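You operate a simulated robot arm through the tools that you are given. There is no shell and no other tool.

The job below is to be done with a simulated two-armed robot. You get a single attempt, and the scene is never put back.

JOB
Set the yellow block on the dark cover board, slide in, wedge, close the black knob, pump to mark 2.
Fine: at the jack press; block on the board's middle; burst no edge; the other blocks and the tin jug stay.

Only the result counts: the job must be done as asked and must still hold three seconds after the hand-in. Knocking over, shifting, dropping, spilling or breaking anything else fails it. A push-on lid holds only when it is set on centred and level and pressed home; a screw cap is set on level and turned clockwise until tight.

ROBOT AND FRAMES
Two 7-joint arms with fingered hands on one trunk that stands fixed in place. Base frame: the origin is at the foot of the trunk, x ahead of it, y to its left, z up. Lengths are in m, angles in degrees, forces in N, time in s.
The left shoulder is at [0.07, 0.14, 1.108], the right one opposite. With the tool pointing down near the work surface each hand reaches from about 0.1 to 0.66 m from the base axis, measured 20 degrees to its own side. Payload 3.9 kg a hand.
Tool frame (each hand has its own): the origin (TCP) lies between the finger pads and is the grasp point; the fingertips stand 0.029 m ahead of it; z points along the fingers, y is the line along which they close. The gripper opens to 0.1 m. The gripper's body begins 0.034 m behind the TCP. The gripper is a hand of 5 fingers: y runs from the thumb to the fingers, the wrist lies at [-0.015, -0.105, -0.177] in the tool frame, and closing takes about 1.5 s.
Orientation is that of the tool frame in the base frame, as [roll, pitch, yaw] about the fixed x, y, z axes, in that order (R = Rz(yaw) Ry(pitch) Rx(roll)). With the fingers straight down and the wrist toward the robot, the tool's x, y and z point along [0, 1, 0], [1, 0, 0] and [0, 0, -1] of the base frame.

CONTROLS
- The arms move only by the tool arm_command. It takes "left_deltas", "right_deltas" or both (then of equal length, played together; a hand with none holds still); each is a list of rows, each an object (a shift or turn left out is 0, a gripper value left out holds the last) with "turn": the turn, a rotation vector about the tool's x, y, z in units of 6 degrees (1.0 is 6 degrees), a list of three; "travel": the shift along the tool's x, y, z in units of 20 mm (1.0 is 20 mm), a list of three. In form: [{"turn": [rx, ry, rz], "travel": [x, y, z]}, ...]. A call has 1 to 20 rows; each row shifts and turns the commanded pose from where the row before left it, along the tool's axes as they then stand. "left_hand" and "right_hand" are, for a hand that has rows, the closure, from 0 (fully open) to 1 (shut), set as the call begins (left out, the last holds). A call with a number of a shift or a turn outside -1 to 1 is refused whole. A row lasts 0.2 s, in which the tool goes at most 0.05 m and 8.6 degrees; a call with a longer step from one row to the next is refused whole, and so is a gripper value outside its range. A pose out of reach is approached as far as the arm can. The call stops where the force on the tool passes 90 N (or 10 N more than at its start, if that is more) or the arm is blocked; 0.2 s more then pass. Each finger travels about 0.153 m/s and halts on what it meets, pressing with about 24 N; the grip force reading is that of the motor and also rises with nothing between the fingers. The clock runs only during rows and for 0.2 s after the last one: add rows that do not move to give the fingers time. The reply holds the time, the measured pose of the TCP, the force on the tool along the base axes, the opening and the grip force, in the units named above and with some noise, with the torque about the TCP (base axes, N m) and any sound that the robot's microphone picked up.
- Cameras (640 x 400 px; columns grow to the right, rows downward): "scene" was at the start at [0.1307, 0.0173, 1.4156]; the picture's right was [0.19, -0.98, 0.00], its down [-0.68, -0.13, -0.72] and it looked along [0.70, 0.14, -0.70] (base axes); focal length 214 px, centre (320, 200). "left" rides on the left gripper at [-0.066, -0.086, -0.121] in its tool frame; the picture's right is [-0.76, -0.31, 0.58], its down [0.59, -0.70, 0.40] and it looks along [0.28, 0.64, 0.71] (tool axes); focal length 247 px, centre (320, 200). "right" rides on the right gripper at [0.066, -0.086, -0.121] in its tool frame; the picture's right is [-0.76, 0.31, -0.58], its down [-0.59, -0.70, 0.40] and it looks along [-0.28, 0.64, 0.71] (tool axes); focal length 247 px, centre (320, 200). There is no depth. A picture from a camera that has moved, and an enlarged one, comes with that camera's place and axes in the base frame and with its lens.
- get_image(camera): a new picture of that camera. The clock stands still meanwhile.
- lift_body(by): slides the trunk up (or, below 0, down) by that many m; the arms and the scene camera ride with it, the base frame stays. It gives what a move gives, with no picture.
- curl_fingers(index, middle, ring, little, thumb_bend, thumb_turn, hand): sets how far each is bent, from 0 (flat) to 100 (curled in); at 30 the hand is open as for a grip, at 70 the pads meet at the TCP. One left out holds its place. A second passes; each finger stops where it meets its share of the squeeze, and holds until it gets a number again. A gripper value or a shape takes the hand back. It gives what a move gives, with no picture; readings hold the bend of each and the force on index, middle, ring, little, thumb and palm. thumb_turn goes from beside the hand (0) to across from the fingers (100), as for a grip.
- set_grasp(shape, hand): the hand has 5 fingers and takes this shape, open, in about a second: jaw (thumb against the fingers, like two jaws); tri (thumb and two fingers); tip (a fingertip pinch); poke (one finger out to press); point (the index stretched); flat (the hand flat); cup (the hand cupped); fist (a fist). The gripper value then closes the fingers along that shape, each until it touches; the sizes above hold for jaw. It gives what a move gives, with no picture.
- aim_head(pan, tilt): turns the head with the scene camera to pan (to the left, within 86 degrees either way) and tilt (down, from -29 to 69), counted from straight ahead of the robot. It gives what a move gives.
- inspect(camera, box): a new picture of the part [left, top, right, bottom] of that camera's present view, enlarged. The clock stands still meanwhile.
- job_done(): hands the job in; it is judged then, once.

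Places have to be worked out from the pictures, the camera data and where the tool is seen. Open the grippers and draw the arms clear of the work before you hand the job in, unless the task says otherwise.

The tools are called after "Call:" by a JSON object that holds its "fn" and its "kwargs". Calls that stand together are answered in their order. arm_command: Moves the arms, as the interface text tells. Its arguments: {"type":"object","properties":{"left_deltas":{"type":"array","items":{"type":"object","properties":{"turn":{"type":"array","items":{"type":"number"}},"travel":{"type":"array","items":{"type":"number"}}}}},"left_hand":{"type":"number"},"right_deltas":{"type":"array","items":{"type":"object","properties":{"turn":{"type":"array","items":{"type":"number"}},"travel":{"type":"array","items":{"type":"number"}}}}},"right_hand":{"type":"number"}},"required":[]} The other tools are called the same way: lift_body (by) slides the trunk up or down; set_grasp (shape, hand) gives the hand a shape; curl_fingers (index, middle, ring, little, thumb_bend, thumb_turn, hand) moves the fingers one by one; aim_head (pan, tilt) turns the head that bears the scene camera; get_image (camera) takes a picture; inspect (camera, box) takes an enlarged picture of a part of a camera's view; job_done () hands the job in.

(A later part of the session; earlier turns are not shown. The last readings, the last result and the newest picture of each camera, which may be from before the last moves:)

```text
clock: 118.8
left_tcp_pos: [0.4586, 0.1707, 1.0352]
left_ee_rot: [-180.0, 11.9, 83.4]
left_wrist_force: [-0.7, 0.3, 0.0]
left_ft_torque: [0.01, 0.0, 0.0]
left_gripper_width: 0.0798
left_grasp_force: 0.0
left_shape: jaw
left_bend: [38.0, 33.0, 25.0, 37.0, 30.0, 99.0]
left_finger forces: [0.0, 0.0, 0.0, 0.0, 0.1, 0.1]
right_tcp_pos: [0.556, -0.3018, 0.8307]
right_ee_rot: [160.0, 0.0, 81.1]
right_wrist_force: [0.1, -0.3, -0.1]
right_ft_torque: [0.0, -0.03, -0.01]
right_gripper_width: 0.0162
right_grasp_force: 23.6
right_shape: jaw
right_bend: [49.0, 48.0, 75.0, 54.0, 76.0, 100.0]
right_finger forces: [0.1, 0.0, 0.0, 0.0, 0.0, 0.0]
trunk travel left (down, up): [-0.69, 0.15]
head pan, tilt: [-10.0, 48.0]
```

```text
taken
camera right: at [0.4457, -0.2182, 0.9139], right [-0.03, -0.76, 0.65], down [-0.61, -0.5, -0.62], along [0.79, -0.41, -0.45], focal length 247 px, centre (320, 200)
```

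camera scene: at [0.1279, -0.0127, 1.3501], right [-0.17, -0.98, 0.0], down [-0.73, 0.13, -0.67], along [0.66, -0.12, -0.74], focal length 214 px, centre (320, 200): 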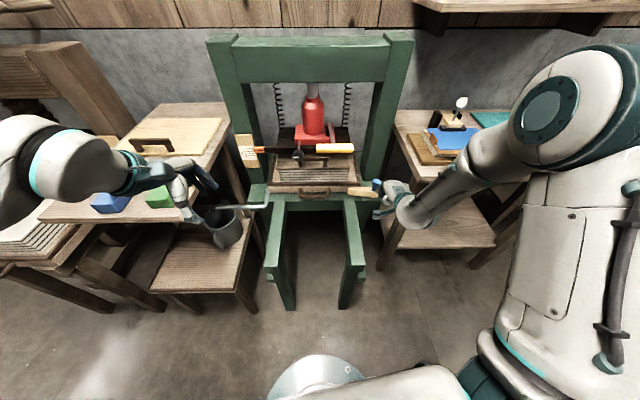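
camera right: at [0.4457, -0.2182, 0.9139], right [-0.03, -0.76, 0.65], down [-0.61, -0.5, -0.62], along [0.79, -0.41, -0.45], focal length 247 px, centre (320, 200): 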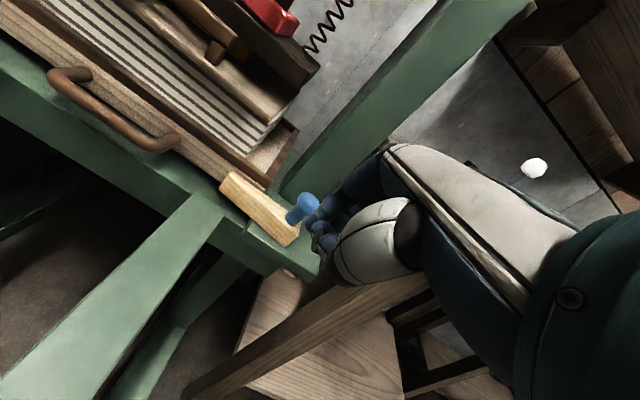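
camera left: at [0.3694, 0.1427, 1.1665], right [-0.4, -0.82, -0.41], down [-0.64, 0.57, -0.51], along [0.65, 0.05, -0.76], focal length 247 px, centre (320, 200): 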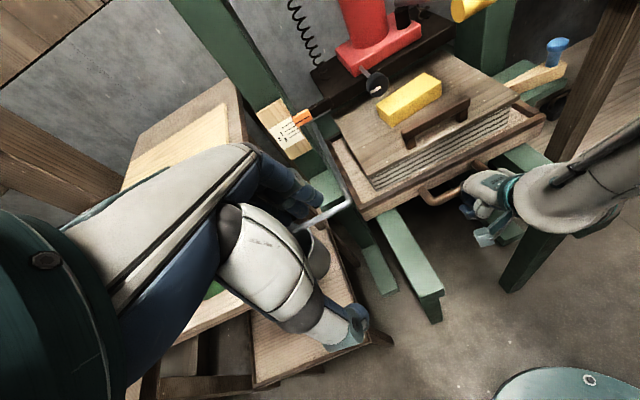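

The wedge is seated and everything else is in place. Next the black release knob; I zoom on it and on the gauge from the available cameras.

Call:
{"fn": "inspect", "kwargs": {"camera": "scene", "box": [230, 120, 370, 200]}}

Call:
{"fn": "inspect", "kwargs": {"camera": "left", "box": [320, 20, 460, 130]}}

Call:
{"fn": "inspect", "kwargs": {"camera": "scene", "box": [225, 130, 275, 165]}}

Call:
{"fn": "inspect", "kwargs": {"camera": "left", "box": [250, 90, 330, 160]}}

```text
4.57 times, centred on (300, 160) of scene
camera zoom: at [0.1279, -0.0127, 1.3501], right [-0.17, -0.98, 0.0], down [-0.73, 0.13, -0.67], along [0.66, -0.12, -0.74], focal length 980 px, centre (411, 383)
```

zoom: 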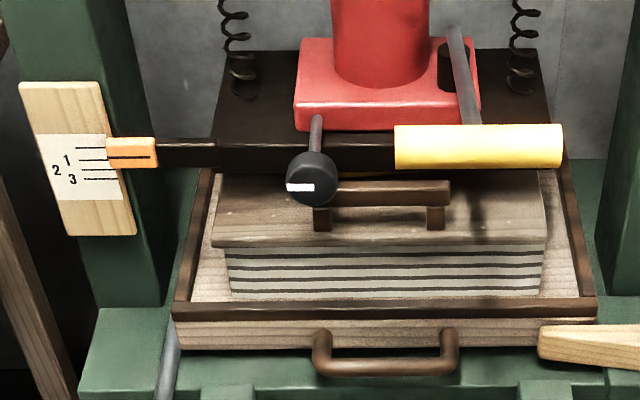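

```text
3.64 times, centred on (390, 75) of left
camera zoom: at [0.3688, 0.1424, 1.1668], right [-0.4, -0.82, -0.41], down [-0.64, 0.57, -0.51], along [0.65, 0.05, -0.76], focal length 898 px, centre (66, 654)
```

zoom: 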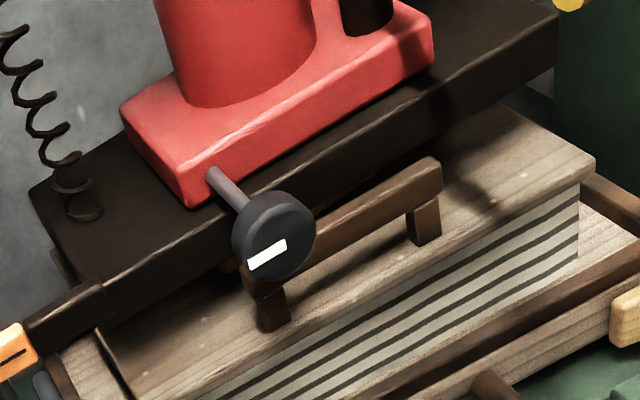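

```text
11.43 times, centred on (250, 148) of scene
camera zoom: at [0.1279, -0.0127, 1.3501], right [-0.17, -0.98, 0.0], down [-0.73, 0.13, -0.67], along [0.66, -0.12, -0.74], focal length 2451 px, centre (1120, 800)
```

zoom: 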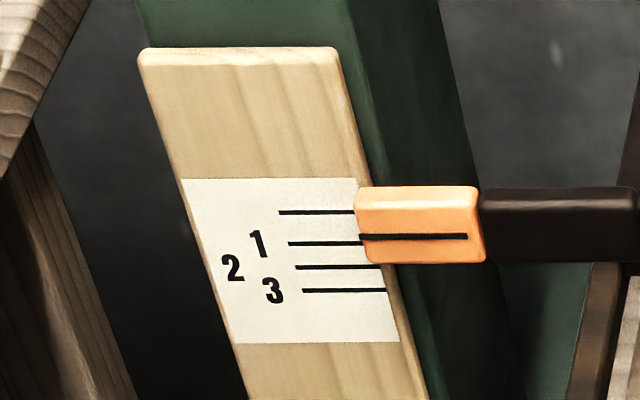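

```text
5.71 times, centred on (290, 125) of left
camera zoom: at [0.3688, 0.1424, 1.1668], right [-0.4, -0.82, -0.41], down [-0.64, 0.57, -0.51], along [0.65, 0.05, -0.76], focal length 1411 px, centre (491, 629)
```

zoom: 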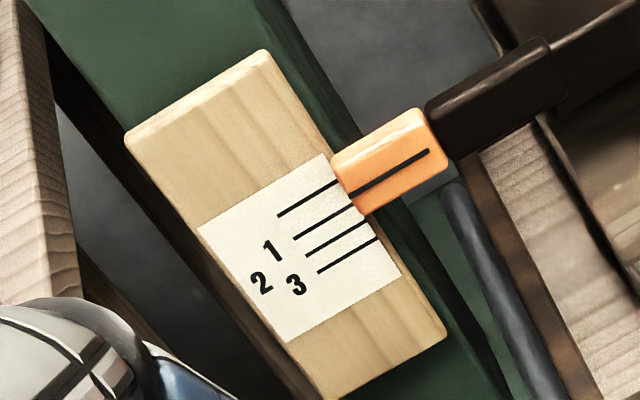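

The gauge's top line looks like the rest mark, with 1, 2, 3 below it; the pointer stands before the plate, so I'll have to allow for parallax. The knob is at [0.772, -0.047, 0.88] with its axis level along the press. I raise both hands, then lower the trunk by the same amount for better reach.

Call:
{"fn": "arm_command", "kwargs": {"right_deltas": [{"travel": [0, 0.342, -0.94]}, {"travel": [0, 0.342, -0.94]}, {"travel": [0, 0.342, -0.94]}, {"travel": [0, 0.342, -0.94]}, {"travel": [0, 0.342, -0.94]}, {"travel": [0, 0.342, -0.94]}, {"travel": [0, 0.342, -0.94]}], "left_deltas": [{"travel": [-0.206, 0, -0.9785]}, {"travel": [-0.206, 0, -0.9785]}, {"travel": [-0.206, 0, -0.9785]}, {"travel": [-0.206, 0, -0.9785]}, {"travel": [-0.206, 0, -0.9785]}, {"travel": [-0.206, 0, -0.9785]}, {"travel": [-0.206, 0, -0.9785]}]}}

Call:
{"fn": "lift_body", "kwargs": {"by": -0.14}}

Call:
{"fn": "get_image", "kwargs": {"camera": "scene"}}

```text
clock: 120.4
left_tcp_pos: [0.458, 0.1753, 1.1752]
left_ee_rot: [180.0, 12.0, 83.4]
left_wrist_force: [-0.4, 0.1, -0.3]
left_ft_torque: [-0.05, -0.02, -0.02]
left_gripper_width: 0.0798
left_grasp_force: 0.2
left_shape: jaw
left_bend: [38.0, 33.0, 25.0, 37.0, 30.0, 99.0]
left_finger forces: [0.1, 0.0, 0.1, 0.1, 0.0, 0.0]
right_tcp_pos: [0.5543, -0.3019, 0.9707]
right_ee_rot: [160.1, 0.0, 80.9]
right_wrist_force: [0.0, 0.0, -0.1]
right_ft_torque: [0.02, 0.0, 0.03]
right_gripper_width: 0.0162
right_grasp_force: 24.2
right_shape: jaw
right_bend: [49.0, 48.0, 75.0, 54.0, 76.0, 100.0]
right_finger forces: [0.0, 0.1, 0.0, 0.1, 0.1, 0.0]
trunk travel left (down, up): [-0.69, 0.15]
head pan, tilt: [-10.0, 48.0]
```

```text
clock: 122.1
left_tcp_pos: [0.4588, 0.1742, 1.0336]
left_ee_rot: [180.0, 12.1, 83.4]
left_wrist_force: [-0.3, -0.4, -0.1]
left_ft_torque: [-0.01, 0.02, 0.0]
left_gripper_width: 0.0799
left_grasp_force: 0.1
left_shape: jaw
left_bend: [38.0, 33.0, 25.0, 37.0, 30.0, 99.0]
left_finger forces: [0.1, 0.0, 0.0, 0.1, 0.1, 0.0]
right_tcp_pos: [0.5536, -0.3017, 0.8297]
right_ee_rot: [160.1, 0.0, 81.0]
right_wrist_force: [-0.1, -0.2, -0.2]
right_ft_torque: [0.01, -0.01, 0.0]
right_gripper_width: 0.0162
right_grasp_force: 24.0
right_shape: jaw
right_bend: [49.0, 48.0, 75.0, 54.0, 76.0, 100.0]
right_finger forces: [0.0, 0.0, 0.0, 0.0, 0.1, 0.0]
trunk travel left (down, up): [-0.55, 0.29]
head pan, tilt: [-10.0, 48.0]
```

```text
taken
camera scene: at [0.1276, -0.0123, 1.2102], right [-0.17, -0.98, 0.0], down [-0.73, 0.13, -0.67], along [0.66, -0.12, -0.74], focal length 214 px, centre (320, 200)
```

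scene: 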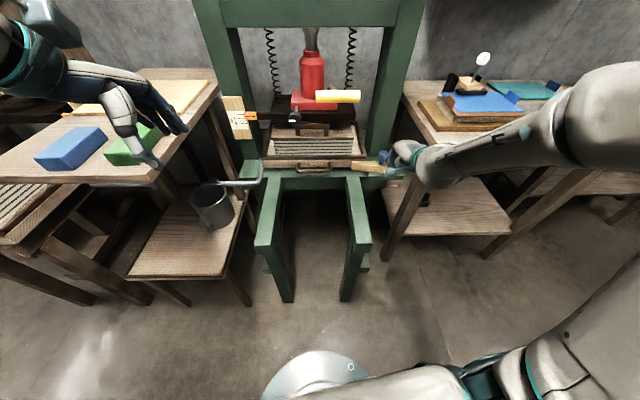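

The trunk is lower with the hands at their former heights. I aim the head at the press and bring the right hand back and left to a free spot before the knob.

Call:
{"fn": "aim_head", "kwargs": {"pan": -4, "tilt": 30}}

Call:
{"fn": "arm_command", "kwargs": {"right_deltas": [{"travel": [0, -0.9, -0.3]}, {"travel": [0, -0.9, -0.3]}, {"travel": [0, -0.9, -0.3]}, {"travel": [0, -0.9, -0.3]}, {"travel": [0.95, 0, -0.4]}, {"travel": [0.95, 0, -0.4]}, {"travel": [0.95, 0, -0.4]}, {"travel": [0.95, 0, -0.4]}, {"travel": [0.95, 0, -0.4]}, {"travel": [0.95, 0, -0.4]}, {"travel": [0.95, 0, -0.4]}, {"travel": [0.95, 0, -0.4]}, {"travel": [0.95, 0, -0.4]}, {"travel": [0.95, 0, -0.4]}, {"travel": [0.95, 0, -0.4]}, {"travel": [0.95, 0, 0]}, {"travel": [0.95, 0, 0]}]}}

Call:
{"fn": "get_image", "kwargs": {"camera": "scene"}}

```text
clock: 122.9
left_tcp_pos: [0.4591, 0.1736, 1.0346]
left_ee_rot: [179.9, 12.0, 83.4]
left_wrist_force: [-0.7, 0.0, -0.6]
left_ft_torque: [-0.05, 0.0, 0.04]
left_gripper_width: 0.0796
left_grasp_force: 0.1
left_shape: jaw
left_bend: [38.0, 33.0, 25.0, 37.0, 30.0, 99.0]
left_finger forces: [0.0, 0.1, 0.2, 0.0, 0.0, 0.1]
right_tcp_pos: [0.5553, -0.302, 0.8298]
right_ee_rot: [160.0, 0.0, 80.9]
right_wrist_force: [-0.1, 0.1, -0.6]
right_ft_torque: [0.02, -0.02, 0.02]
right_gripper_width: 0.0164
right_grasp_force: 23.7
right_shape: jaw
right_bend: [49.0, 48.0, 75.0, 54.0, 76.0, 100.0]
right_finger forces: [0.0, 0.0, 0.1, 0.0, 0.1, 0.0]
trunk travel left (down, up): [-0.55, 0.29]
head pan, tilt: [-4.0, 30.0]
```

```text
clock: 126.5
left_tcp_pos: [0.4586, 0.1745, 1.0344]
left_ee_rot: [180.0, 12.0, 83.3]
left_wrist_force: [0.2, -0.9, -1.3]
left_ft_torque: [-0.01, -0.02, 0.03]
left_gripper_width: 0.08
left_grasp_force: 0.1
left_shape: jaw
left_bend: [38.0, 33.0, 25.0, 37.0, 30.0, 99.0]
left_finger forces: [0.0, 0.0, 0.0, 0.1, 0.0, 0.1]
right_tcp_pos: [0.5791, -0.0961, 0.823]
right_ee_rot: [160.4, -1.8, 80.1]
right_wrist_force: [0.4, -0.5, -0.5]
right_ft_torque: [0.01, 0.01, -0.03]
right_gripper_width: 0.0164
right_grasp_force: 23.8
right_shape: jaw
right_bend: [49.0, 48.0, 75.0, 54.0, 76.0, 100.0]
right_finger forces: [0.0, 0.1, 0.0, 0.0, 0.0, 0.1]
right hand out of reach, approached as far as the arm can: row 4, 5, 6, 7, 8, 9, 10, 11, 12, 13, 14, 15
trunk travel left (down, up): [-0.55, 0.29]
head pan, tilt: [-4.0, 30.0]
```

```text
taken
camera scene: at [0.1404, -0.0046, 1.237], right [-0.07, -1.0, 0.0], down [-0.5, 0.03, -0.87], along [0.86, -0.06, -0.5], focal length 214 px, centre (320, 200)
```

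scene: 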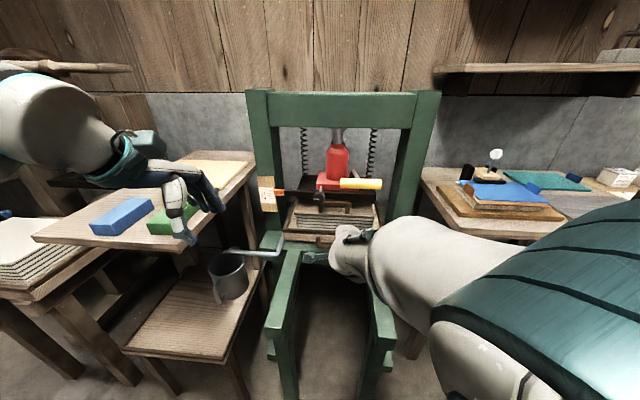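

The lowered shoulder brought the hand up against its near limit, so it settled at [0.579, -0.096, 0.823]. I check from the right camera before tilting it up.

Call:
{"fn": "get_image", "kwargs": {"camera": "right"}}

Call:
{"fn": "get_image", "kwargs": {"camera": "left"}}

Call:
{"fn": "inspect", "kwargs": {"camera": "scene", "box": [240, 140, 420, 290]}}

```text
taken
camera right: at [0.4701, -0.0128, 0.9116], right [-0.04, -0.78, 0.62], down [-0.62, -0.47, -0.63], along [0.78, -0.41, -0.47], focal length 247 px, centre (320, 200)
```

right: 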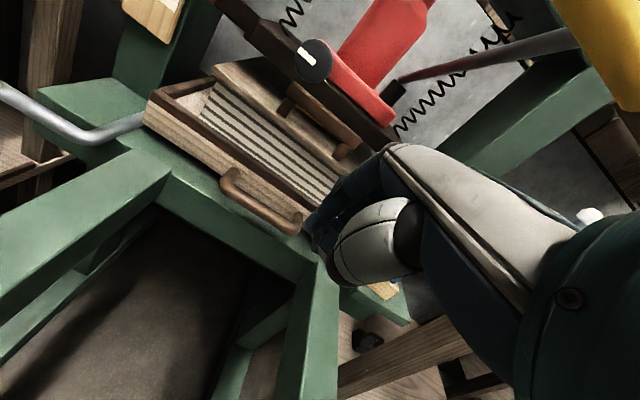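

```text
taken
camera left: at [0.369, 0.1458, 1.1655], right [-0.4, -0.82, -0.41], down [-0.64, 0.57, -0.51], along [0.65, 0.05, -0.76], focal length 247 px, centre (320, 200)
```

left: 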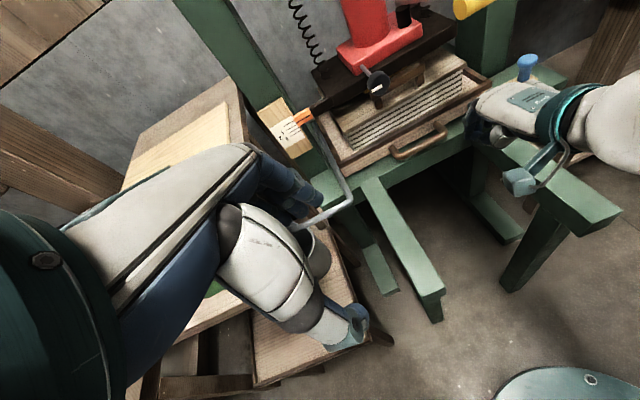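

```text
2.67 times, centred on (330, 215) of scene
camera zoom: at [0.1404, -0.0046, 1.237], right [-0.07, -1.0, 0.0], down [-0.5, 0.03, -0.87], along [0.86, -0.06, -0.5], focal length 572 px, centre (293, 160)
```

zoom: 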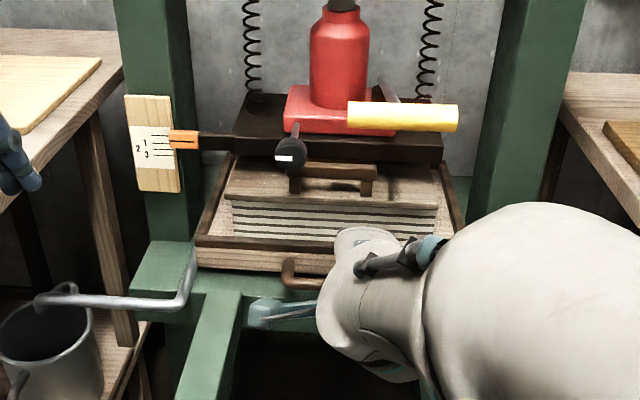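

The way is clear to the left. I shift left in front of the knob's axis, then pitch the hand up to point at the knob while moving forward under the lever's left side.

Call:
{"fn": "arm_command", "kwargs": {"right_deltas": [{"travel": [0.9, 0.3, 0]}, {"travel": [0.9, 0.3, 0]}, {"travel": [0.9, 0.3, 0]}, {"travel": [0.5, 0, 0]}]}}

Call:
{"fn": "inspect", "kwargs": {"camera": "scene", "box": [240, 140, 420, 290]}}

```text
clock: 127.5
left_tcp_pos: [0.4593, 0.1744, 1.034]
left_ee_rot: [-180.0, 12.0, 83.5]
left_wrist_force: [0.4, 0.0, -0.2]
left_ft_torque: [0.0, -0.03, -0.02]
left_gripper_width: 0.0799
left_grasp_force: 0.0
left_shape: jaw
left_bend: [38.0, 33.0, 25.0, 37.0, 30.0, 99.0]
left_finger forces: [0.0, 0.1, 0.1, 0.1, 0.0, 0.0]
right_tcp_pos: [0.6023, -0.0304, 0.8242]
right_ee_rot: [160.2, 0.2, 81.0]
right_wrist_force: [1.1, -0.5, 0.6]
right_ft_torque: [0.0, 0.04, 0.0]
right_gripper_width: 0.016
right_grasp_force: 24.0
right_shape: jaw
right_bend: [49.0, 48.0, 75.0, 54.0, 76.0, 100.0]
right_finger forces: [0.0, 0.0, 0.0, 0.1, 0.0, 0.0]
trunk travel left (down, up): [-0.55, 0.29]
head pan, tilt: [-4.0, 30.0]
```

```text
2.67 times, centred on (330, 215) of scene
camera zoom: at [0.1402, -0.0049, 1.237], right [-0.07, -1.0, 0.0], down [-0.5, 0.03, -0.87], along [0.86, -0.06, -0.5], focal length 572 px, centre (293, 160)
```

zoom: 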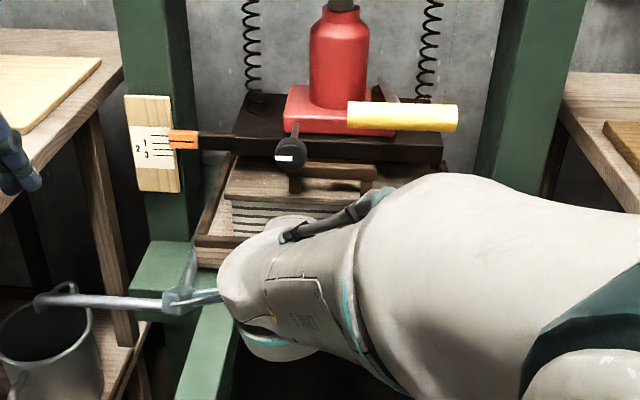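

On station at [0.602, -0.030]. Now I pitch up by 70° in twelve rows while easing forward and up.

Call:
{"fn": "arm_command", "kwargs": {"right_deltas": [{"turn": [-0.97, 0, 0], "travel": [0.05, 0.46, 0.0]}, {"turn": [-0.97, 0, 0], "travel": [0.05, 0.46, 0.05]}, {"turn": [-0.97, 0, 0], "travel": [0.05, 0.45, 0.1]}, {"turn": [-0.97, 0, 0], "travel": [0.05, 0.45, 0.14]}, {"turn": [-0.97, 0, 0], "travel": [0.05, 0.43, 0.18]}, {"turn": [-0.97, 0, 0], "travel": [0.05, 0.41, 0.22]}]}}

Call:
{"fn": "get_image", "kwargs": {"camera": "right"}}

Call:
{"fn": "get_image", "kwargs": {"camera": "scene"}}

```text
clock: 129.1
left_tcp_pos: [0.458, 0.1748, 1.0343]
left_ee_rot: [179.9, 12.0, 83.4]
left_wrist_force: [-0.5, -0.2, 0.2]
left_ft_torque: [0.02, 0.02, 0.01]
left_gripper_width: 0.0797
left_grasp_force: 0.0
left_shape: jaw
left_bend: [38.0, 33.0, 25.0, 37.0, 30.0, 99.0]
left_finger forces: [0.1, 0.0, 0.0, 0.0, 0.0, 0.1]
right_tcp_pos: [0.6642, -0.0571, 0.8722]
right_ee_rot: [124.6, -5.1, 78.4]
right_wrist_force: [0.5, 0.4, 0.7]
right_ft_torque: [0.01, -0.02, 0.02]
right_gripper_width: 0.0163
right_grasp_force: 23.6
right_shape: jaw
right_bend: [49.0, 48.0, 75.0, 54.0, 76.0, 100.0]
right_finger forces: [0.1, 0.0, 0.0, 0.0, 0.0, 0.1]
trunk travel left (down, up): [-0.55, 0.29]
head pan, tilt: [-4.0, 30.0]
stopped in row 6 (right hand): the arm was blocked; the commanded pose is now the measured one
```

```text
taken
camera right: at [0.5326, 0.0377, 0.8761], right [-0.46, -0.73, 0.51], down [-0.17, -0.49, -0.85], along [0.87, -0.48, 0.1], focal length 247 px, centre (320, 200)
```

right: 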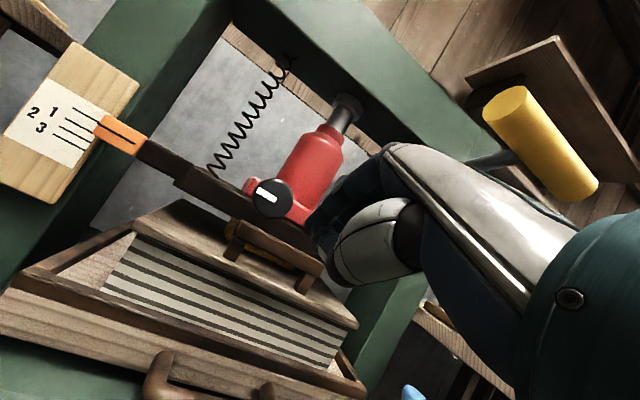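

```text
taken
camera scene: at [0.14, -0.005, 1.237], right [-0.07, -1.0, 0.0], down [-0.5, 0.03, -0.87], along [0.86, -0.06, -0.5], focal length 214 px, centre (320, 200)
```

scene: 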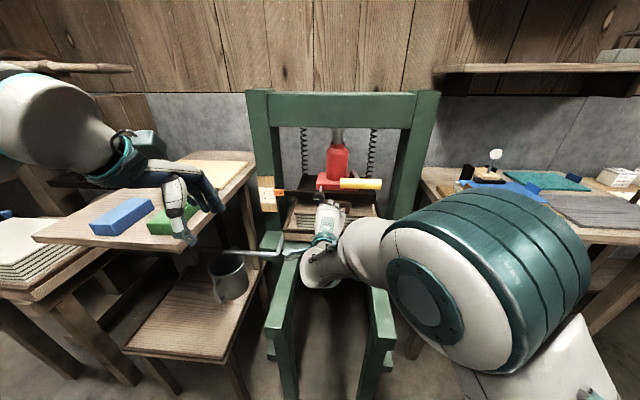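

The arm was blocked at row 6, perhaps by its own elbow; nothing seems displaced. The right camera now sees the gauge almost level, so I read it there and check what's near the arm.

Call:
{"fn": "inspect", "kwargs": {"camera": "right", "box": [0, 40, 160, 180]}}

Call:
{"fn": "inspect", "kwargs": {"camera": "scene", "box": [230, 150, 410, 300]}}

Call:
{"fn": "get_image", "kwargs": {"camera": "left"}}

```text
2.86 times, centred on (80, 110) of right
camera zoom: at [0.5326, 0.0377, 0.8761], right [-0.46, -0.73, 0.51], down [-0.17, -0.49, -0.85], along [0.87, -0.48, 0.1], focal length 706 px, centre (1006, 457)
```

zoom: 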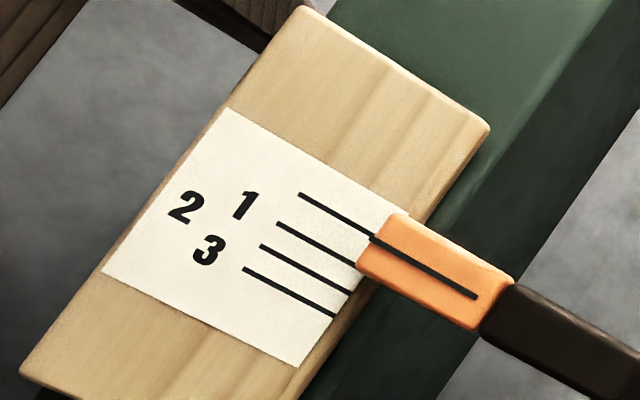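

```text
2.67 times, centred on (320, 225) of scene
camera zoom: at [0.14, -0.005, 1.237], right [-0.07, -1.0, 0.0], down [-0.5, 0.03, -0.87], along [0.86, -0.06, -0.5], focal length 572 px, centre (320, 133)
```

zoom: 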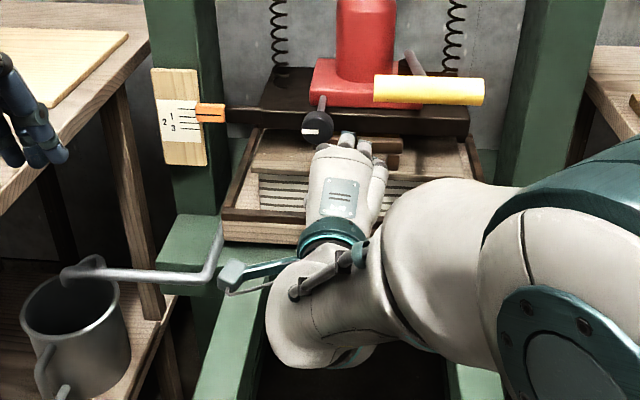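

```text
taken
camera left: at [0.3686, 0.1456, 1.1657], right [-0.4, -0.82, -0.41], down [-0.64, 0.57, -0.51], along [0.65, 0.05, -0.76], focal length 247 px, centre (320, 200)
```

left: 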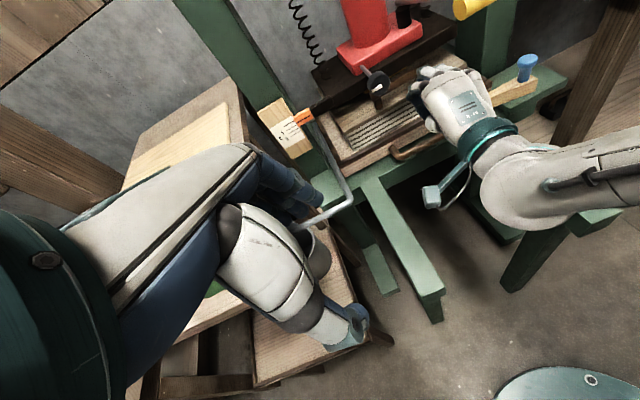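

Read level, the pointer sits exactly on the top (zero) line, with 1, 2, 3 below it; so mark 2 is the third line. The block was a wrist limit; I straighten the hand to 50° tilt, open it, and shift left onto the knob's axis.

Call:
{"fn": "arm_command", "kwargs": {"right_deltas": [{"turn": [0.92, -0.17, -0.94]}, {"travel": [0.7, 0, 0]}, {"travel": [0.7, 0, 0]}, {}, {}, {}], "right_hand": 0}}

Call:
{"fn": "get_image", "kwargs": {"camera": "right"}}

Call:
{"fn": "inspect", "kwargs": {"camera": "scene", "box": [230, 150, 410, 300]}}

```text
clock: 130.5
left_tcp_pos: [0.4577, 0.1735, 1.0349]
left_ee_rot: [180.0, 12.0, 83.3]
left_wrist_force: [0.3, -0.1, -0.5]
left_ft_torque: [-0.02, -0.02, 0.0]
left_gripper_width: 0.0797
left_grasp_force: 0.1
left_shape: jaw
left_bend: [38.0, 33.0, 25.0, 37.0, 30.0, 99.0]
left_finger forces: [0.1, 0.0, 0.0, 0.0, 0.0, 0.1]
right_tcp_pos: [0.6698, -0.026, 0.8701]
right_ee_rot: [130.2, 0.4, 81.1]
right_wrist_force: [0.0, 0.4, 0.8]
right_ft_torque: [0.01, -0.05, 0.04]
right_gripper_width: 0.1002
right_grasp_force: 0.1
right_shape: jaw
right_bend: [30.0, 30.0, 30.0, 30.0, 30.0, 98.0]
right_finger forces: [0.0, 0.0, 0.0, 0.0, 0.0, 0.1]
trunk travel left (down, up): [-0.55, 0.29]
head pan, tilt: [-4.0, 30.0]
```

```text
taken
camera right: at [0.5341, 0.0613, 0.8816], right [-0.36, -0.71, 0.61], down [-0.24, -0.56, -0.79], along [0.9, -0.43, 0.03], focal length 247 px, centre (320, 200)
```

right: 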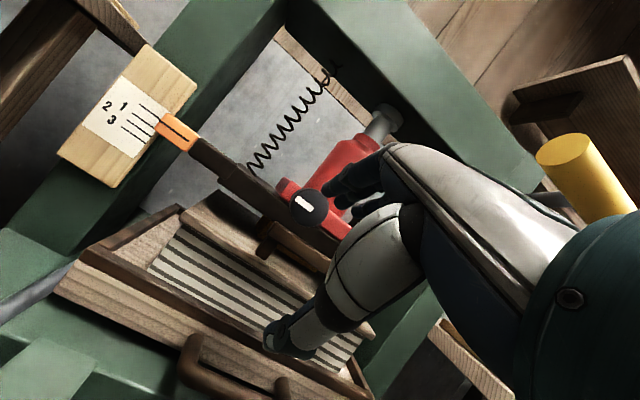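

```text
2.67 times, centred on (320, 225) of scene
camera zoom: at [0.1404, -0.0049, 1.237], right [-0.07, -1.0, 0.0], down [-0.5, 0.03, -0.87], along [0.86, -0.06, -0.5], focal length 572 px, centre (320, 133)
```

zoom: 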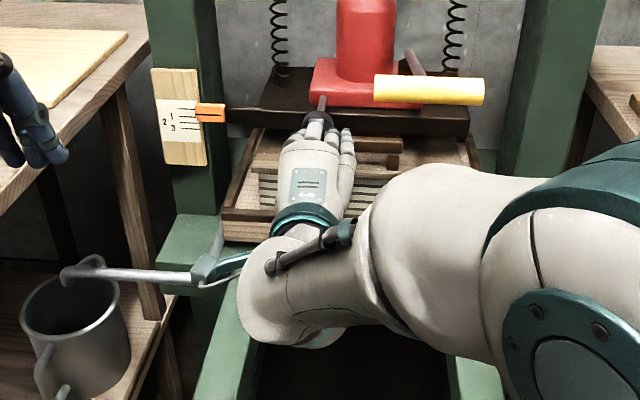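

The knob lies dead ahead of the open hand. I pitch to about 64° while moving 40 mm forward and 23 mm up, so the fingers will pass over it and the thumb beneath.

Call:
{"fn": "arm_command", "kwargs": {"right_deltas": [{"turn": [-0.78, 0, 0], "travel": [0, 0.7, 0.31]}, {"turn": [-0.78, 0, 0], "travel": [0, 0.67, 0.37]}, {"turn": [-0.78, 0, 0], "travel": [0, 0.645, 0.42]}, {}]}}

Call:
{"fn": "get_image", "kwargs": {"camera": "right"}}

Call:
{"fn": "inspect", "kwargs": {"camera": "scene", "box": [230, 150, 410, 300]}}

```text
clock: 131.7
left_tcp_pos: [0.4609, 0.1743, 1.0339]
left_ee_rot: [-180.0, 12.0, 83.4]
left_wrist_force: [-0.8, 0.0, 0.9]
left_ft_torque: [0.0, 0.0, 0.01]
left_gripper_width: 0.0799
left_grasp_force: 0.1
left_shape: jaw
left_bend: [38.0, 33.0, 25.0, 37.0, 30.0, 99.0]
left_finger forces: [0.0, 0.0, 0.1, 0.0, 0.0, 0.1]
right_tcp_pos: [0.719, -0.0691, 0.9038]
right_ee_rot: [116.6, -3.8, 77.9]
right_wrist_force: [0.3, -0.1, 0.4]
right_ft_torque: [0.01, 0.01, 0.02]
right_gripper_width: 0.1001
right_grasp_force: 0.0
right_shape: jaw
right_bend: [30.0, 30.0, 30.0, 30.0, 30.0, 98.0]
right_finger forces: [0.0, 0.0, 0.0, 0.1, 0.0, 0.0]
trunk travel left (down, up): [-0.55, 0.29]
head pan, tilt: [-4.0, 30.0]
stopped in row 4 (right hand): the arm was blocked; the commanded pose is now the measured one
```

```text
taken
camera right: at [0.5893, 0.0275, 0.8858], right [-0.53, -0.69, 0.48], down [-0.07, -0.53, -0.84], along [0.84, -0.49, 0.23], focal length 247 px, centre (320, 200)
```

right: 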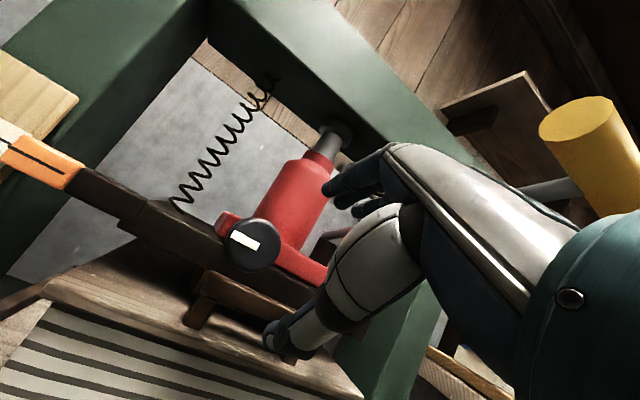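

```text
2.67 times, centred on (320, 225) of scene
camera zoom: at [0.1407, -0.0052, 1.2369], right [-0.07, -1.0, 0.0], down [-0.5, 0.04, -0.87], along [0.86, -0.06, -0.5], focal length 572 px, centre (320, 133)
```

zoom: 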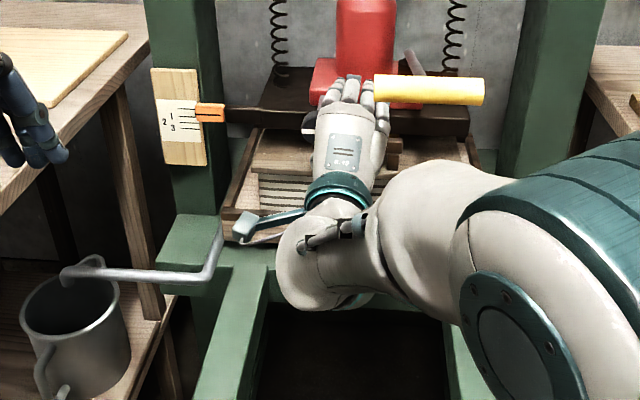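

The wrist limit again pushed the hand aside, near the lever, so the shoulder must be lower for this approach. I back the hand out first, easing the tilt.

Call:
{"fn": "arm_command", "kwargs": {"right_deltas": [{"turn": [0.75, 0, 0], "travel": [0.3, -0.45, -0.89]}, {"turn": [0.75, 0, 0], "travel": [0.3, -0.53, -0.85]}, {"turn": [0.75, 0, 0], "travel": [0.3, -0.59, -0.81]}, {"turn": [0.75, 0, 0], "travel": [0.3, -0.65, -0.75]}, {"travel": [0.3, -0.7, -0.7]}, {"travel": [0.3, -0.7, -0.7]}]}}

Call:
{"fn": "lift_body", "kwargs": {"by": -0.09}}

Call:
{"fn": "get_image", "kwargs": {"camera": "scene"}}

Call:
{"fn": "get_image", "kwargs": {"camera": "left"}}

```text
clock: 133.1
left_tcp_pos: [0.4581, 0.1732, 1.0337]
left_ee_rot: [-180.0, 12.0, 83.4]
left_wrist_force: [0.5, 1.1, 0.0]
left_ft_torque: [0.02, 0.03, 0.01]
left_gripper_width: 0.0798
left_grasp_force: 0.0
left_shape: jaw
left_bend: [38.0, 33.0, 25.0, 37.0, 30.0, 99.0]
left_finger forces: [0.1, 0.0, 0.1, 0.0, 0.0, 0.0]
right_tcp_pos: [0.6097, -0.0074, 0.9032]
right_ee_rot: [134.6, -3.6, 78.2]
right_wrist_force: [-0.3, -0.4, -0.3]
right_ft_torque: [-0.01, 0.0, 0.03]
right_gripper_width: 0.0999
right_grasp_force: 0.0
right_shape: jaw
right_bend: [30.0, 30.0, 30.0, 30.0, 30.0, 98.0]
right_finger forces: [0.0, 0.0, 0.1, 0.1, 0.0, 0.0]
trunk travel left (down, up): [-0.55, 0.29]
head pan, tilt: [-4.0, 30.0]
```

```text
clock: 134.3
left_tcp_pos: [0.4593, 0.1734, 0.9443]
left_ee_rot: [180.0, 12.0, 83.4]
left_wrist_force: [0.2, -0.2, 0.1]
left_ft_torque: [-0.02, -0.01, 0.01]
left_gripper_width: 0.0798
left_grasp_force: 0.0
left_shape: jaw
left_bend: [38.0, 33.0, 25.0, 37.0, 30.0, 99.0]
left_finger forces: [0.0, 0.0, 0.0, 0.1, 0.0, 0.0]
right_tcp_pos: [0.6106, -0.0071, 0.8129]
right_ee_rot: [134.5, -3.6, 78.2]
right_wrist_force: [-0.5, -0.6, -0.2]
right_ft_torque: [0.0, -0.01, -0.01]
right_gripper_width: 0.1
right_grasp_force: 0.0
right_shape: jaw
right_bend: [30.0, 30.0, 30.0, 30.0, 30.0, 98.0]
right_finger forces: [0.0, 0.0, 0.0, 0.1, 0.1, 0.0]
trunk travel left (down, up): [-0.46, 0.38]
head pan, tilt: [-4.0, 30.0]
```

```text
taken
camera scene: at [0.1402, -0.005, 1.147], right [-0.07, -1.0, 0.0], down [-0.5, 0.04, -0.87], along [0.86, -0.06, -0.5], focal length 214 px, centre (320, 200)
```

scene: 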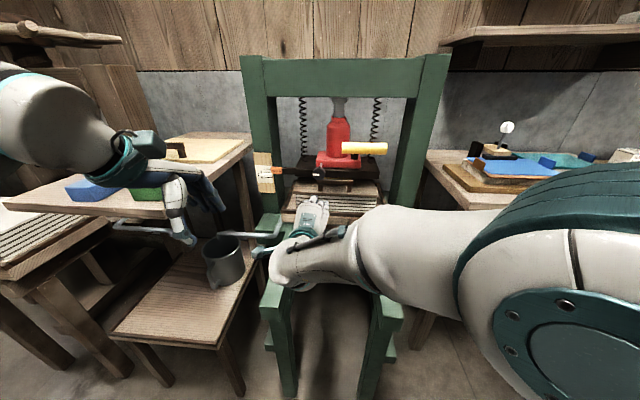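

```text
taken
camera left: at [0.3687, 0.1455, 1.0757], right [-0.4, -0.82, -0.41], down [-0.64, 0.57, -0.51], along [0.65, 0.05, -0.76], focal length 247 px, centre (320, 200)
```

left: 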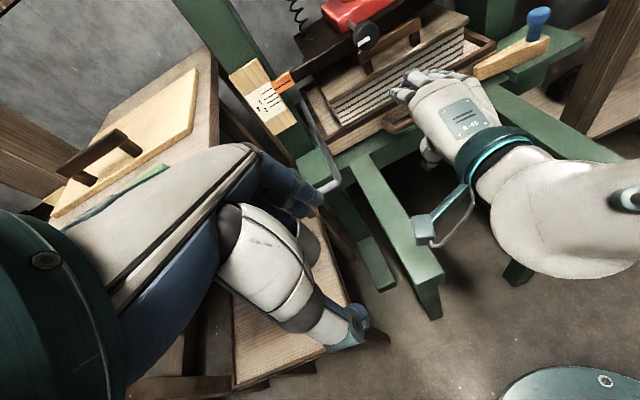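

The hands are still clear. I raise both hands 8 cm and lower the trunk another 8 cm to bring the shoulder below the knob's height.

Call:
{"fn": "arm_command", "kwargs": {"right_deltas": [{"travel": [0, 0.707, -0.707]}, {"travel": [0, 0.707, -0.707]}, {"travel": [0, 0.707, -0.707]}, {"travel": [0, 0.707, -0.707]}], "left_deltas": [{"travel": [-0.206, 0, -0.9785]}, {"travel": [-0.206, 0, -0.9785]}, {"travel": [-0.206, 0, -0.9785]}, {"travel": [-0.206, 0, -0.9785]}]}}

Call:
{"fn": "lift_body", "kwargs": {"by": -0.1}}

Call:
{"fn": "get_image", "kwargs": {"camera": "scene"}}

Call:
{"fn": "get_image", "kwargs": {"camera": "right"}}

```text
clock: 135.3
left_tcp_pos: [0.4586, 0.1722, 1.0241]
left_ee_rot: [179.8, 12.1, 83.4]
left_wrist_force: [0.2, 0.2, -0.6]
left_ft_torque: [0.02, 0.0, 0.01]
left_gripper_width: 0.0799
left_grasp_force: 0.0
left_shape: jaw
left_bend: [38.0, 33.0, 25.0, 37.0, 30.0, 99.0]
left_finger forces: [0.1, 0.0, 0.0, 0.1, 0.0, 0.0]
right_tcp_pos: [0.6084, -0.0109, 0.8931]
right_ee_rot: [134.5, -3.6, 78.2]
right_wrist_force: [-0.2, 0.0, 0.6]
right_ft_torque: [0.01, -0.01, -0.04]
right_gripper_width: 0.1
right_grasp_force: 0.0
right_shape: jaw
right_bend: [30.0, 30.0, 30.0, 30.0, 30.0, 98.0]
right_finger forces: [0.1, 0.0, 0.1, 0.0, 0.0, 0.0]
trunk travel left (down, up): [-0.46, 0.38]
head pan, tilt: [-4.0, 30.0]
```

```text
clock: 136.7
left_tcp_pos: [0.4595, 0.1723, 0.9238]
left_ee_rot: [179.9, 12.1, 83.5]
left_wrist_force: [-1.0, -0.3, 0.1]
left_ft_torque: [-0.02, 0.01, 0.04]
left_gripper_width: 0.0798
left_grasp_force: 0.1
left_shape: jaw
left_bend: [38.0, 33.0, 25.0, 37.0, 30.0, 99.0]
left_finger forces: [0.0, 0.0, 0.0, 0.0, 0.0, 0.0]
right_tcp_pos: [0.6084, -0.0119, 0.7933]
right_ee_rot: [134.5, -3.5, 78.2]
right_wrist_force: [-0.5, -0.4, 0.1]
right_ft_torque: [0.03, 0.04, 0.01]
right_gripper_width: 0.0998
right_grasp_force: 0.1
right_shape: jaw
right_bend: [30.0, 30.0, 30.0, 30.0, 30.0, 98.0]
right_finger forces: [0.0, 0.0, 0.0, 0.0, 0.0, 0.0]
trunk travel left (down, up): [-0.36, 0.48]
head pan, tilt: [-4.0, 30.0]
```

```text
taken
camera scene: at [0.1402, -0.005, 1.047], right [-0.07, -1.0, 0.0], down [-0.5, 0.03, -0.87], along [0.86, -0.06, -0.5], focal length 214 px, centre (320, 200)
```

scene: 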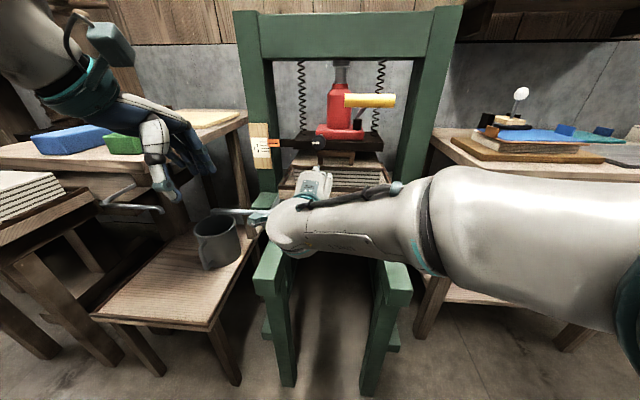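

```text
taken
camera right: at [0.4786, 0.0806, 0.8214], right [-0.35, -0.74, 0.57], down [-0.31, -0.49, -0.82], along [0.88, -0.47, -0.06], focal length 247 px, centre (320, 200)
```

right: 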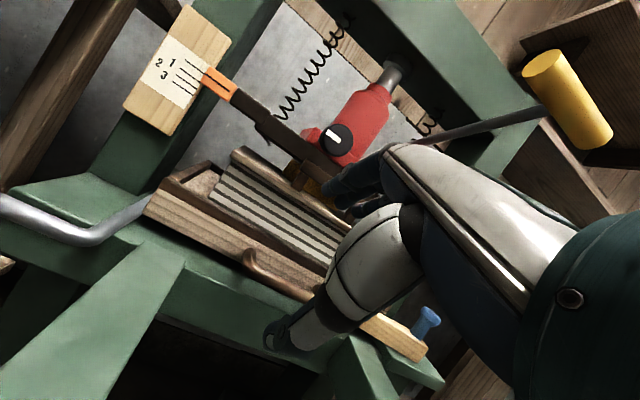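

The elbow now lies level and outside. I square up the hand and move forward and up to just before the knob, pitching to about 62° on the way.

Call:
{"fn": "arm_command", "kwargs": {"right_deltas": [{"turn": [-0.73, -0.05, -0.745]}, {"turn": [-0.27, 0, 0], "travel": [-0.08, 0.857, 0.065]}, {"turn": [-0.27, 0, 0], "travel": [-0.08, 0.854, 0.095]}, {"turn": [-0.27, 0, 0], "travel": [-0.08, 0.85, 0.117]}, {"turn": [-0.27, 0, 0], "travel": [-0.08, 0.85, 0.14]}, {"turn": [-0.27, 0, 0], "travel": [-0.08, 0.843, 0.17]}, {"turn": [-0.27, 0, 0], "travel": [-0.08, 0.84, 0.19]}]}}

Call:
{"fn": "get_image", "kwargs": {"camera": "scene"}}

Call:
{"fn": "get_image", "kwargs": {"camera": "right"}}

```text
clock: 138.2
left_tcp_pos: [0.4588, 0.1726, 0.9241]
left_ee_rot: [180.0, 12.0, 83.6]
left_wrist_force: [-0.1, 0.8, 0.0]
left_ft_torque: [0.0, -0.03, -0.02]
left_gripper_width: 0.0795
left_grasp_force: 0.0
left_shape: jaw
left_bend: [38.0, 33.0, 25.0, 37.0, 30.0, 99.0]
left_finger forces: [0.0, 0.1, 0.0, 0.1, 0.1, 0.0]
right_tcp_pos: [0.6803, -0.0338, 0.8688]
right_ee_rot: [120.4, -0.1, 81.1]
right_wrist_force: [-0.2, -0.3, -0.4]
right_ft_torque: [0.01, 0.01, 0.04]
right_gripper_width: 0.0999
right_grasp_force: 0.0
right_shape: jaw
right_bend: [30.0, 30.0, 30.0, 30.0, 30.0, 98.0]
right_finger forces: [0.0, 0.1, 0.0, 0.0, 0.0, 0.0]
trunk travel left (down, up): [-0.36, 0.48]
head pan, tilt: [-4.0, 30.0]
```

```text
taken
camera scene: at [0.1405, -0.0049, 1.0469], right [-0.07, -1.0, 0.0], down [-0.5, 0.03, -0.87], along [0.86, -0.06, -0.5], focal length 214 px, centre (320, 200)
```

scene: 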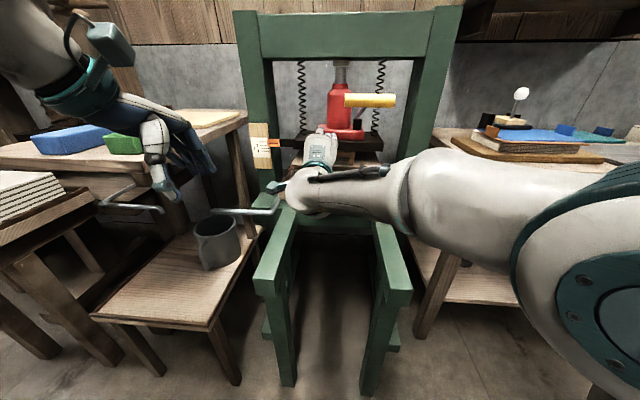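

```text
taken
camera right: at [0.5435, 0.0552, 0.8551], right [-0.46, -0.7, 0.56], down [-0.1, -0.58, -0.81], along [0.88, -0.43, 0.19], focal length 247 px, centre (320, 200)
```

right: 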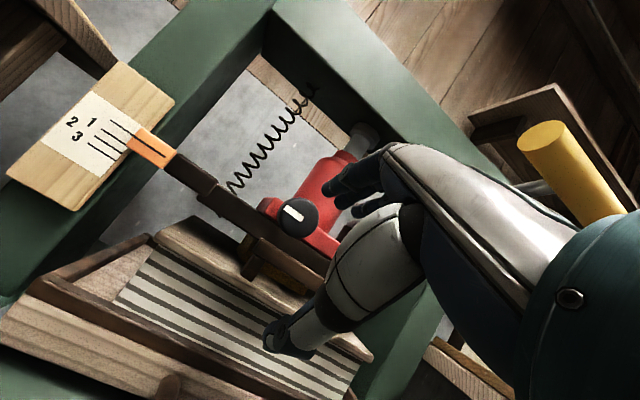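

No limit this time. I raise to z≈0.893 and close in to 30 mm short of the knob.

Call:
{"fn": "arm_command", "kwargs": {"right_deltas": [{"turn": [-0.35, 0, 0], "travel": [0, 0.52, -0.3]}, {"turn": [-0.35, 0, 0], "travel": [0, 0.52, -0.3]}, {"travel": [0, 0.438, 0.899]}, {"travel": [0, 0.438, 0.899]}, {"travel": [0, 0.438, 0.899]}, {}]}}

Call:
{"fn": "get_image", "kwargs": {"camera": "right"}}

Call:
{"fn": "inspect", "kwargs": {"camera": "scene", "box": [250, 90, 410, 230]}}

```text
clock: 139.7
left_tcp_pos: [0.4602, 0.1723, 0.9233]
left_ee_rot: [179.9, 12.1, 83.5]
left_wrist_force: [0.6, 0.4, -0.7]
left_ft_torque: [-0.02, 0.02, -0.01]
left_gripper_width: 0.0798
left_grasp_force: 0.1
left_shape: jaw
left_bend: [38.0, 33.0, 25.0, 37.0, 30.0, 99.0]
left_finger forces: [0.1, 0.1, 0.1, 0.0, 0.1, 0.1]
right_tcp_pos: [0.7398, -0.0436, 0.8901]
right_ee_rot: [116.1, -0.1, 81.0]
right_wrist_force: [-0.1, 0.4, -0.1]
right_ft_torque: [0.0, -0.02, -0.02]
right_gripper_width: 0.0998
right_grasp_force: 0.2
right_shape: jaw
right_bend: [30.0, 30.0, 30.0, 30.0, 30.0, 98.0]
right_finger forces: [0.1, 0.0, 0.1, 0.1, 0.1, 0.1]
trunk travel left (down, up): [-0.36, 0.48]
head pan, tilt: [-4.0, 30.0]
```

```text
taken
camera right: at [0.6053, 0.0448, 0.8661], right [-0.5, -0.69, 0.53], down [-0.04, -0.59, -0.81], along [0.87, -0.42, 0.26], focal length 247 px, centre (320, 200)
```

right: 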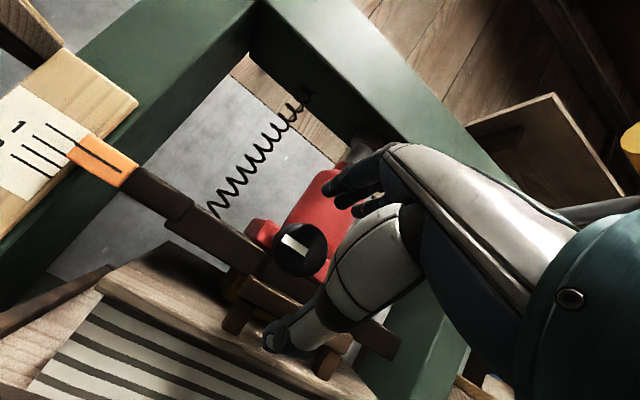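

```text
2.86 times, centred on (330, 160) of scene
camera zoom: at [0.1404, -0.0049, 1.047], right [-0.07, -1.0, 0.0], down [-0.5, 0.03, -0.87], along [0.86, -0.06, -0.5], focal length 613 px, centre (291, 314)
```

zoom: 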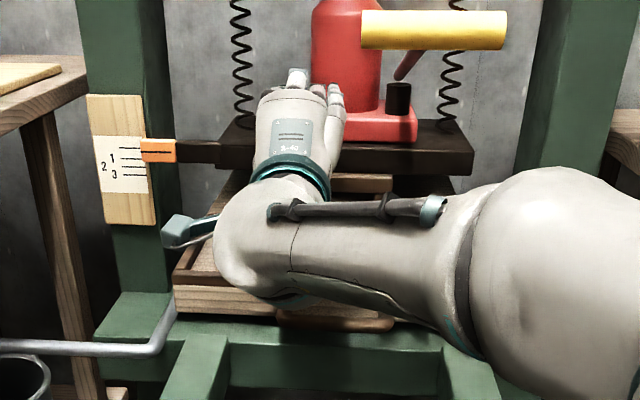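

The knob is 34 mm straight ahead along the finger axis, centred. I advance 30 mm.

Call:
{"fn": "arm_command", "kwargs": {"right_deltas": [{"travel": [0, 0.05, 0.75]}, {"travel": [0.05, 0.05, 0.75]}, {}]}}

Call:
{"fn": "get_image", "kwargs": {"camera": "right"}}

Call:
{"fn": "inspect", "kwargs": {"camera": "left", "box": [320, 0, 480, 120]}}

```text
clock: 140.4
left_tcp_pos: [0.4606, 0.174, 0.9235]
left_ee_rot: [179.9, 12.0, 83.4]
left_wrist_force: [-0.3, -1.1, -0.5]
left_ft_torque: [0.0, 0.0, -0.01]
left_gripper_width: 0.0797
left_grasp_force: 0.1
left_shape: jaw
left_bend: [38.0, 33.0, 25.0, 37.0, 30.0, 99.0]
left_finger forces: [0.0, 0.1, 0.0, 0.0, 0.1, 0.0]
right_tcp_pos: [0.7646, -0.0472, 0.8765]
right_ee_rot: [116.2, -0.1, 81.1]
right_wrist_force: [0.1, -0.5, 0.1]
right_ft_torque: [-0.01, 0.01, -0.01]
right_gripper_width: 0.1
right_grasp_force: 0.1
right_shape: jaw
right_bend: [30.0, 30.0, 30.0, 30.0, 30.0, 98.0]
right_finger forces: [0.1, 0.0, 0.0, 0.1, 0.0, 0.1]
trunk travel left (down, up): [-0.36, 0.48]
head pan, tilt: [-4.0, 30.0]
```

```text
taken
camera right: at [0.6311, 0.0412, 0.8536], right [-0.5, -0.69, 0.53], down [-0.04, -0.59, -0.81], along [0.87, -0.42, 0.26], focal length 247 px, centre (320, 200)
```

right: 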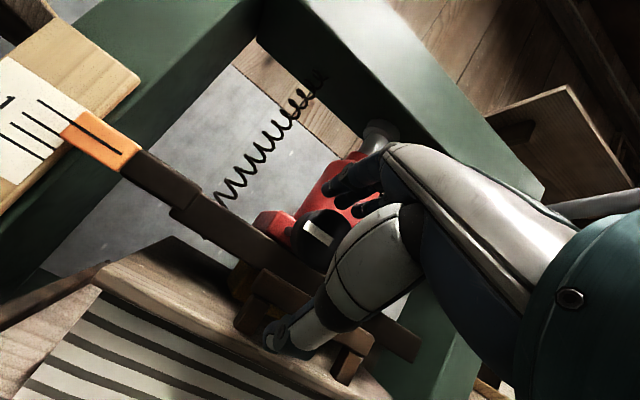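

```text
3.33 times, centred on (400, 60) of left
camera zoom: at [0.3695, 0.1443, 1.0546], right [-0.4, -0.82, -0.41], down [-0.64, 0.57, -0.51], along [0.65, 0.06, -0.76], focal length 823 px, centre (53, 667)
```

zoom: 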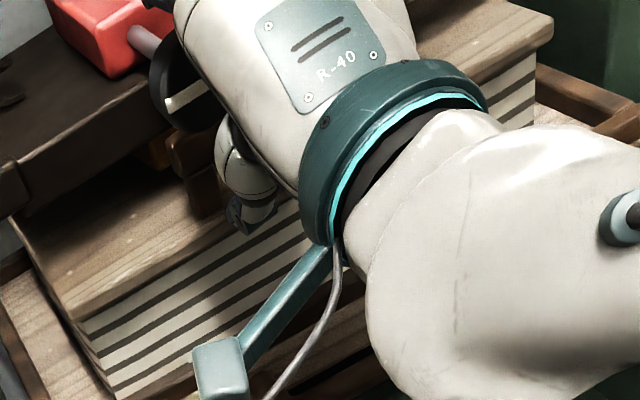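

The knob is between fingers (above) and thumb (below). Before gripping I roll the hand 42° counter-clockwise about the knob's axis, to gain clockwise travel.

Call:
{"fn": "arm_command", "kwargs": {"right_deltas": [{"turn": [0, -0.438, -0.899]}, {"turn": [0, -0.438, -0.899]}, {"turn": [0, -0.438, -0.899]}, {"turn": [0, -0.438, -0.899]}, {"turn": [0, -0.438, -0.899]}, {"turn": [0, -0.438, -0.899]}, {"turn": [0, -0.438, -0.899]}, {}]}}

Call:
{"fn": "get_image", "kwargs": {"camera": "right"}}

Call:
{"fn": "inspect", "kwargs": {"camera": "scene", "box": [250, 90, 410, 230]}}

```text
clock: 142.4
left_tcp_pos: [0.4591, 0.1724, 0.9236]
left_ee_rot: [179.9, 12.0, 83.5]
left_wrist_force: [0.3, -0.2, 0.2]
left_ft_torque: [0.02, 0.03, -0.01]
left_gripper_width: 0.08
left_grasp_force: 0.0
left_shape: jaw
left_bend: [38.0, 33.0, 25.0, 37.0, 30.0, 99.0]
left_finger forces: [0.0, 0.0, 0.0, 0.1, 0.0, 0.0]
right_tcp_pos: [0.7667, -0.0702, 0.8958]
right_ee_rot: [115.6, 39.4, 79.4]
right_wrist_force: [0.6, -0.2, 1.0]
right_ft_torque: [-0.01, -0.03, 0.01]
right_gripper_width: 0.0998
right_grasp_force: 0.1
right_shape: jaw
right_bend: [30.0, 30.0, 30.0, 30.0, 30.0, 98.0]
right_finger forces: [0.1, 0.0, 0.1, 0.0, 0.1, 0.0]
trunk travel left (down, up): [-0.36, 0.48]
head pan, tilt: [-4.0, 30.0]
stopped in row 8 (right hand): the arm was blocked; the commanded pose is now the measured one
```

```text
taken
camera right: at [0.6295, -0.0085, 0.8356], right [-0.43, -0.18, 0.89], down [-0.12, -0.96, -0.25], along [0.9, -0.22, 0.39], focal length 247 px, centre (320, 200)
```

right: 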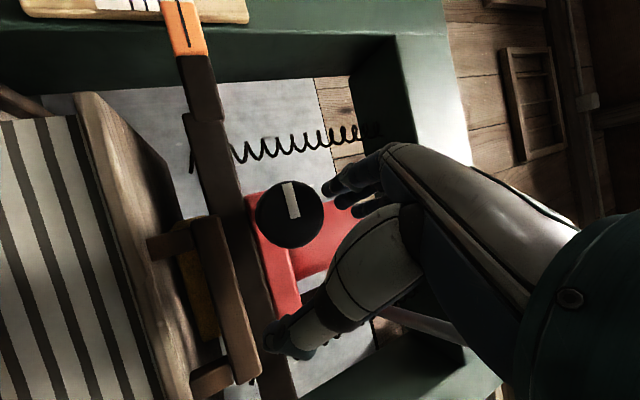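

```text
2.86 times, centred on (330, 160) of scene
camera zoom: at [0.1403, -0.0052, 1.047], right [-0.07, -1.0, 0.0], down [-0.5, 0.04, -0.87], along [0.86, -0.06, -0.5], focal length 613 px, centre (291, 314)
```

zoom: 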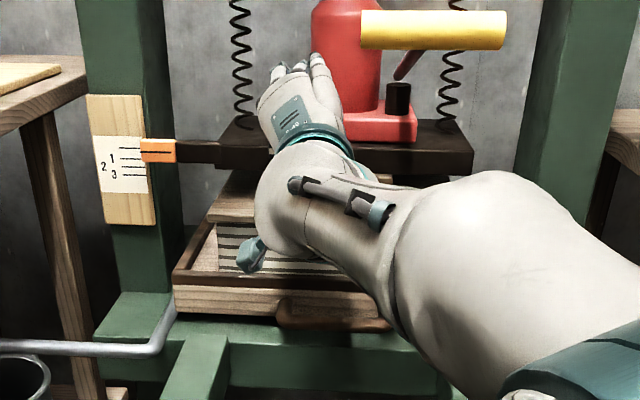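

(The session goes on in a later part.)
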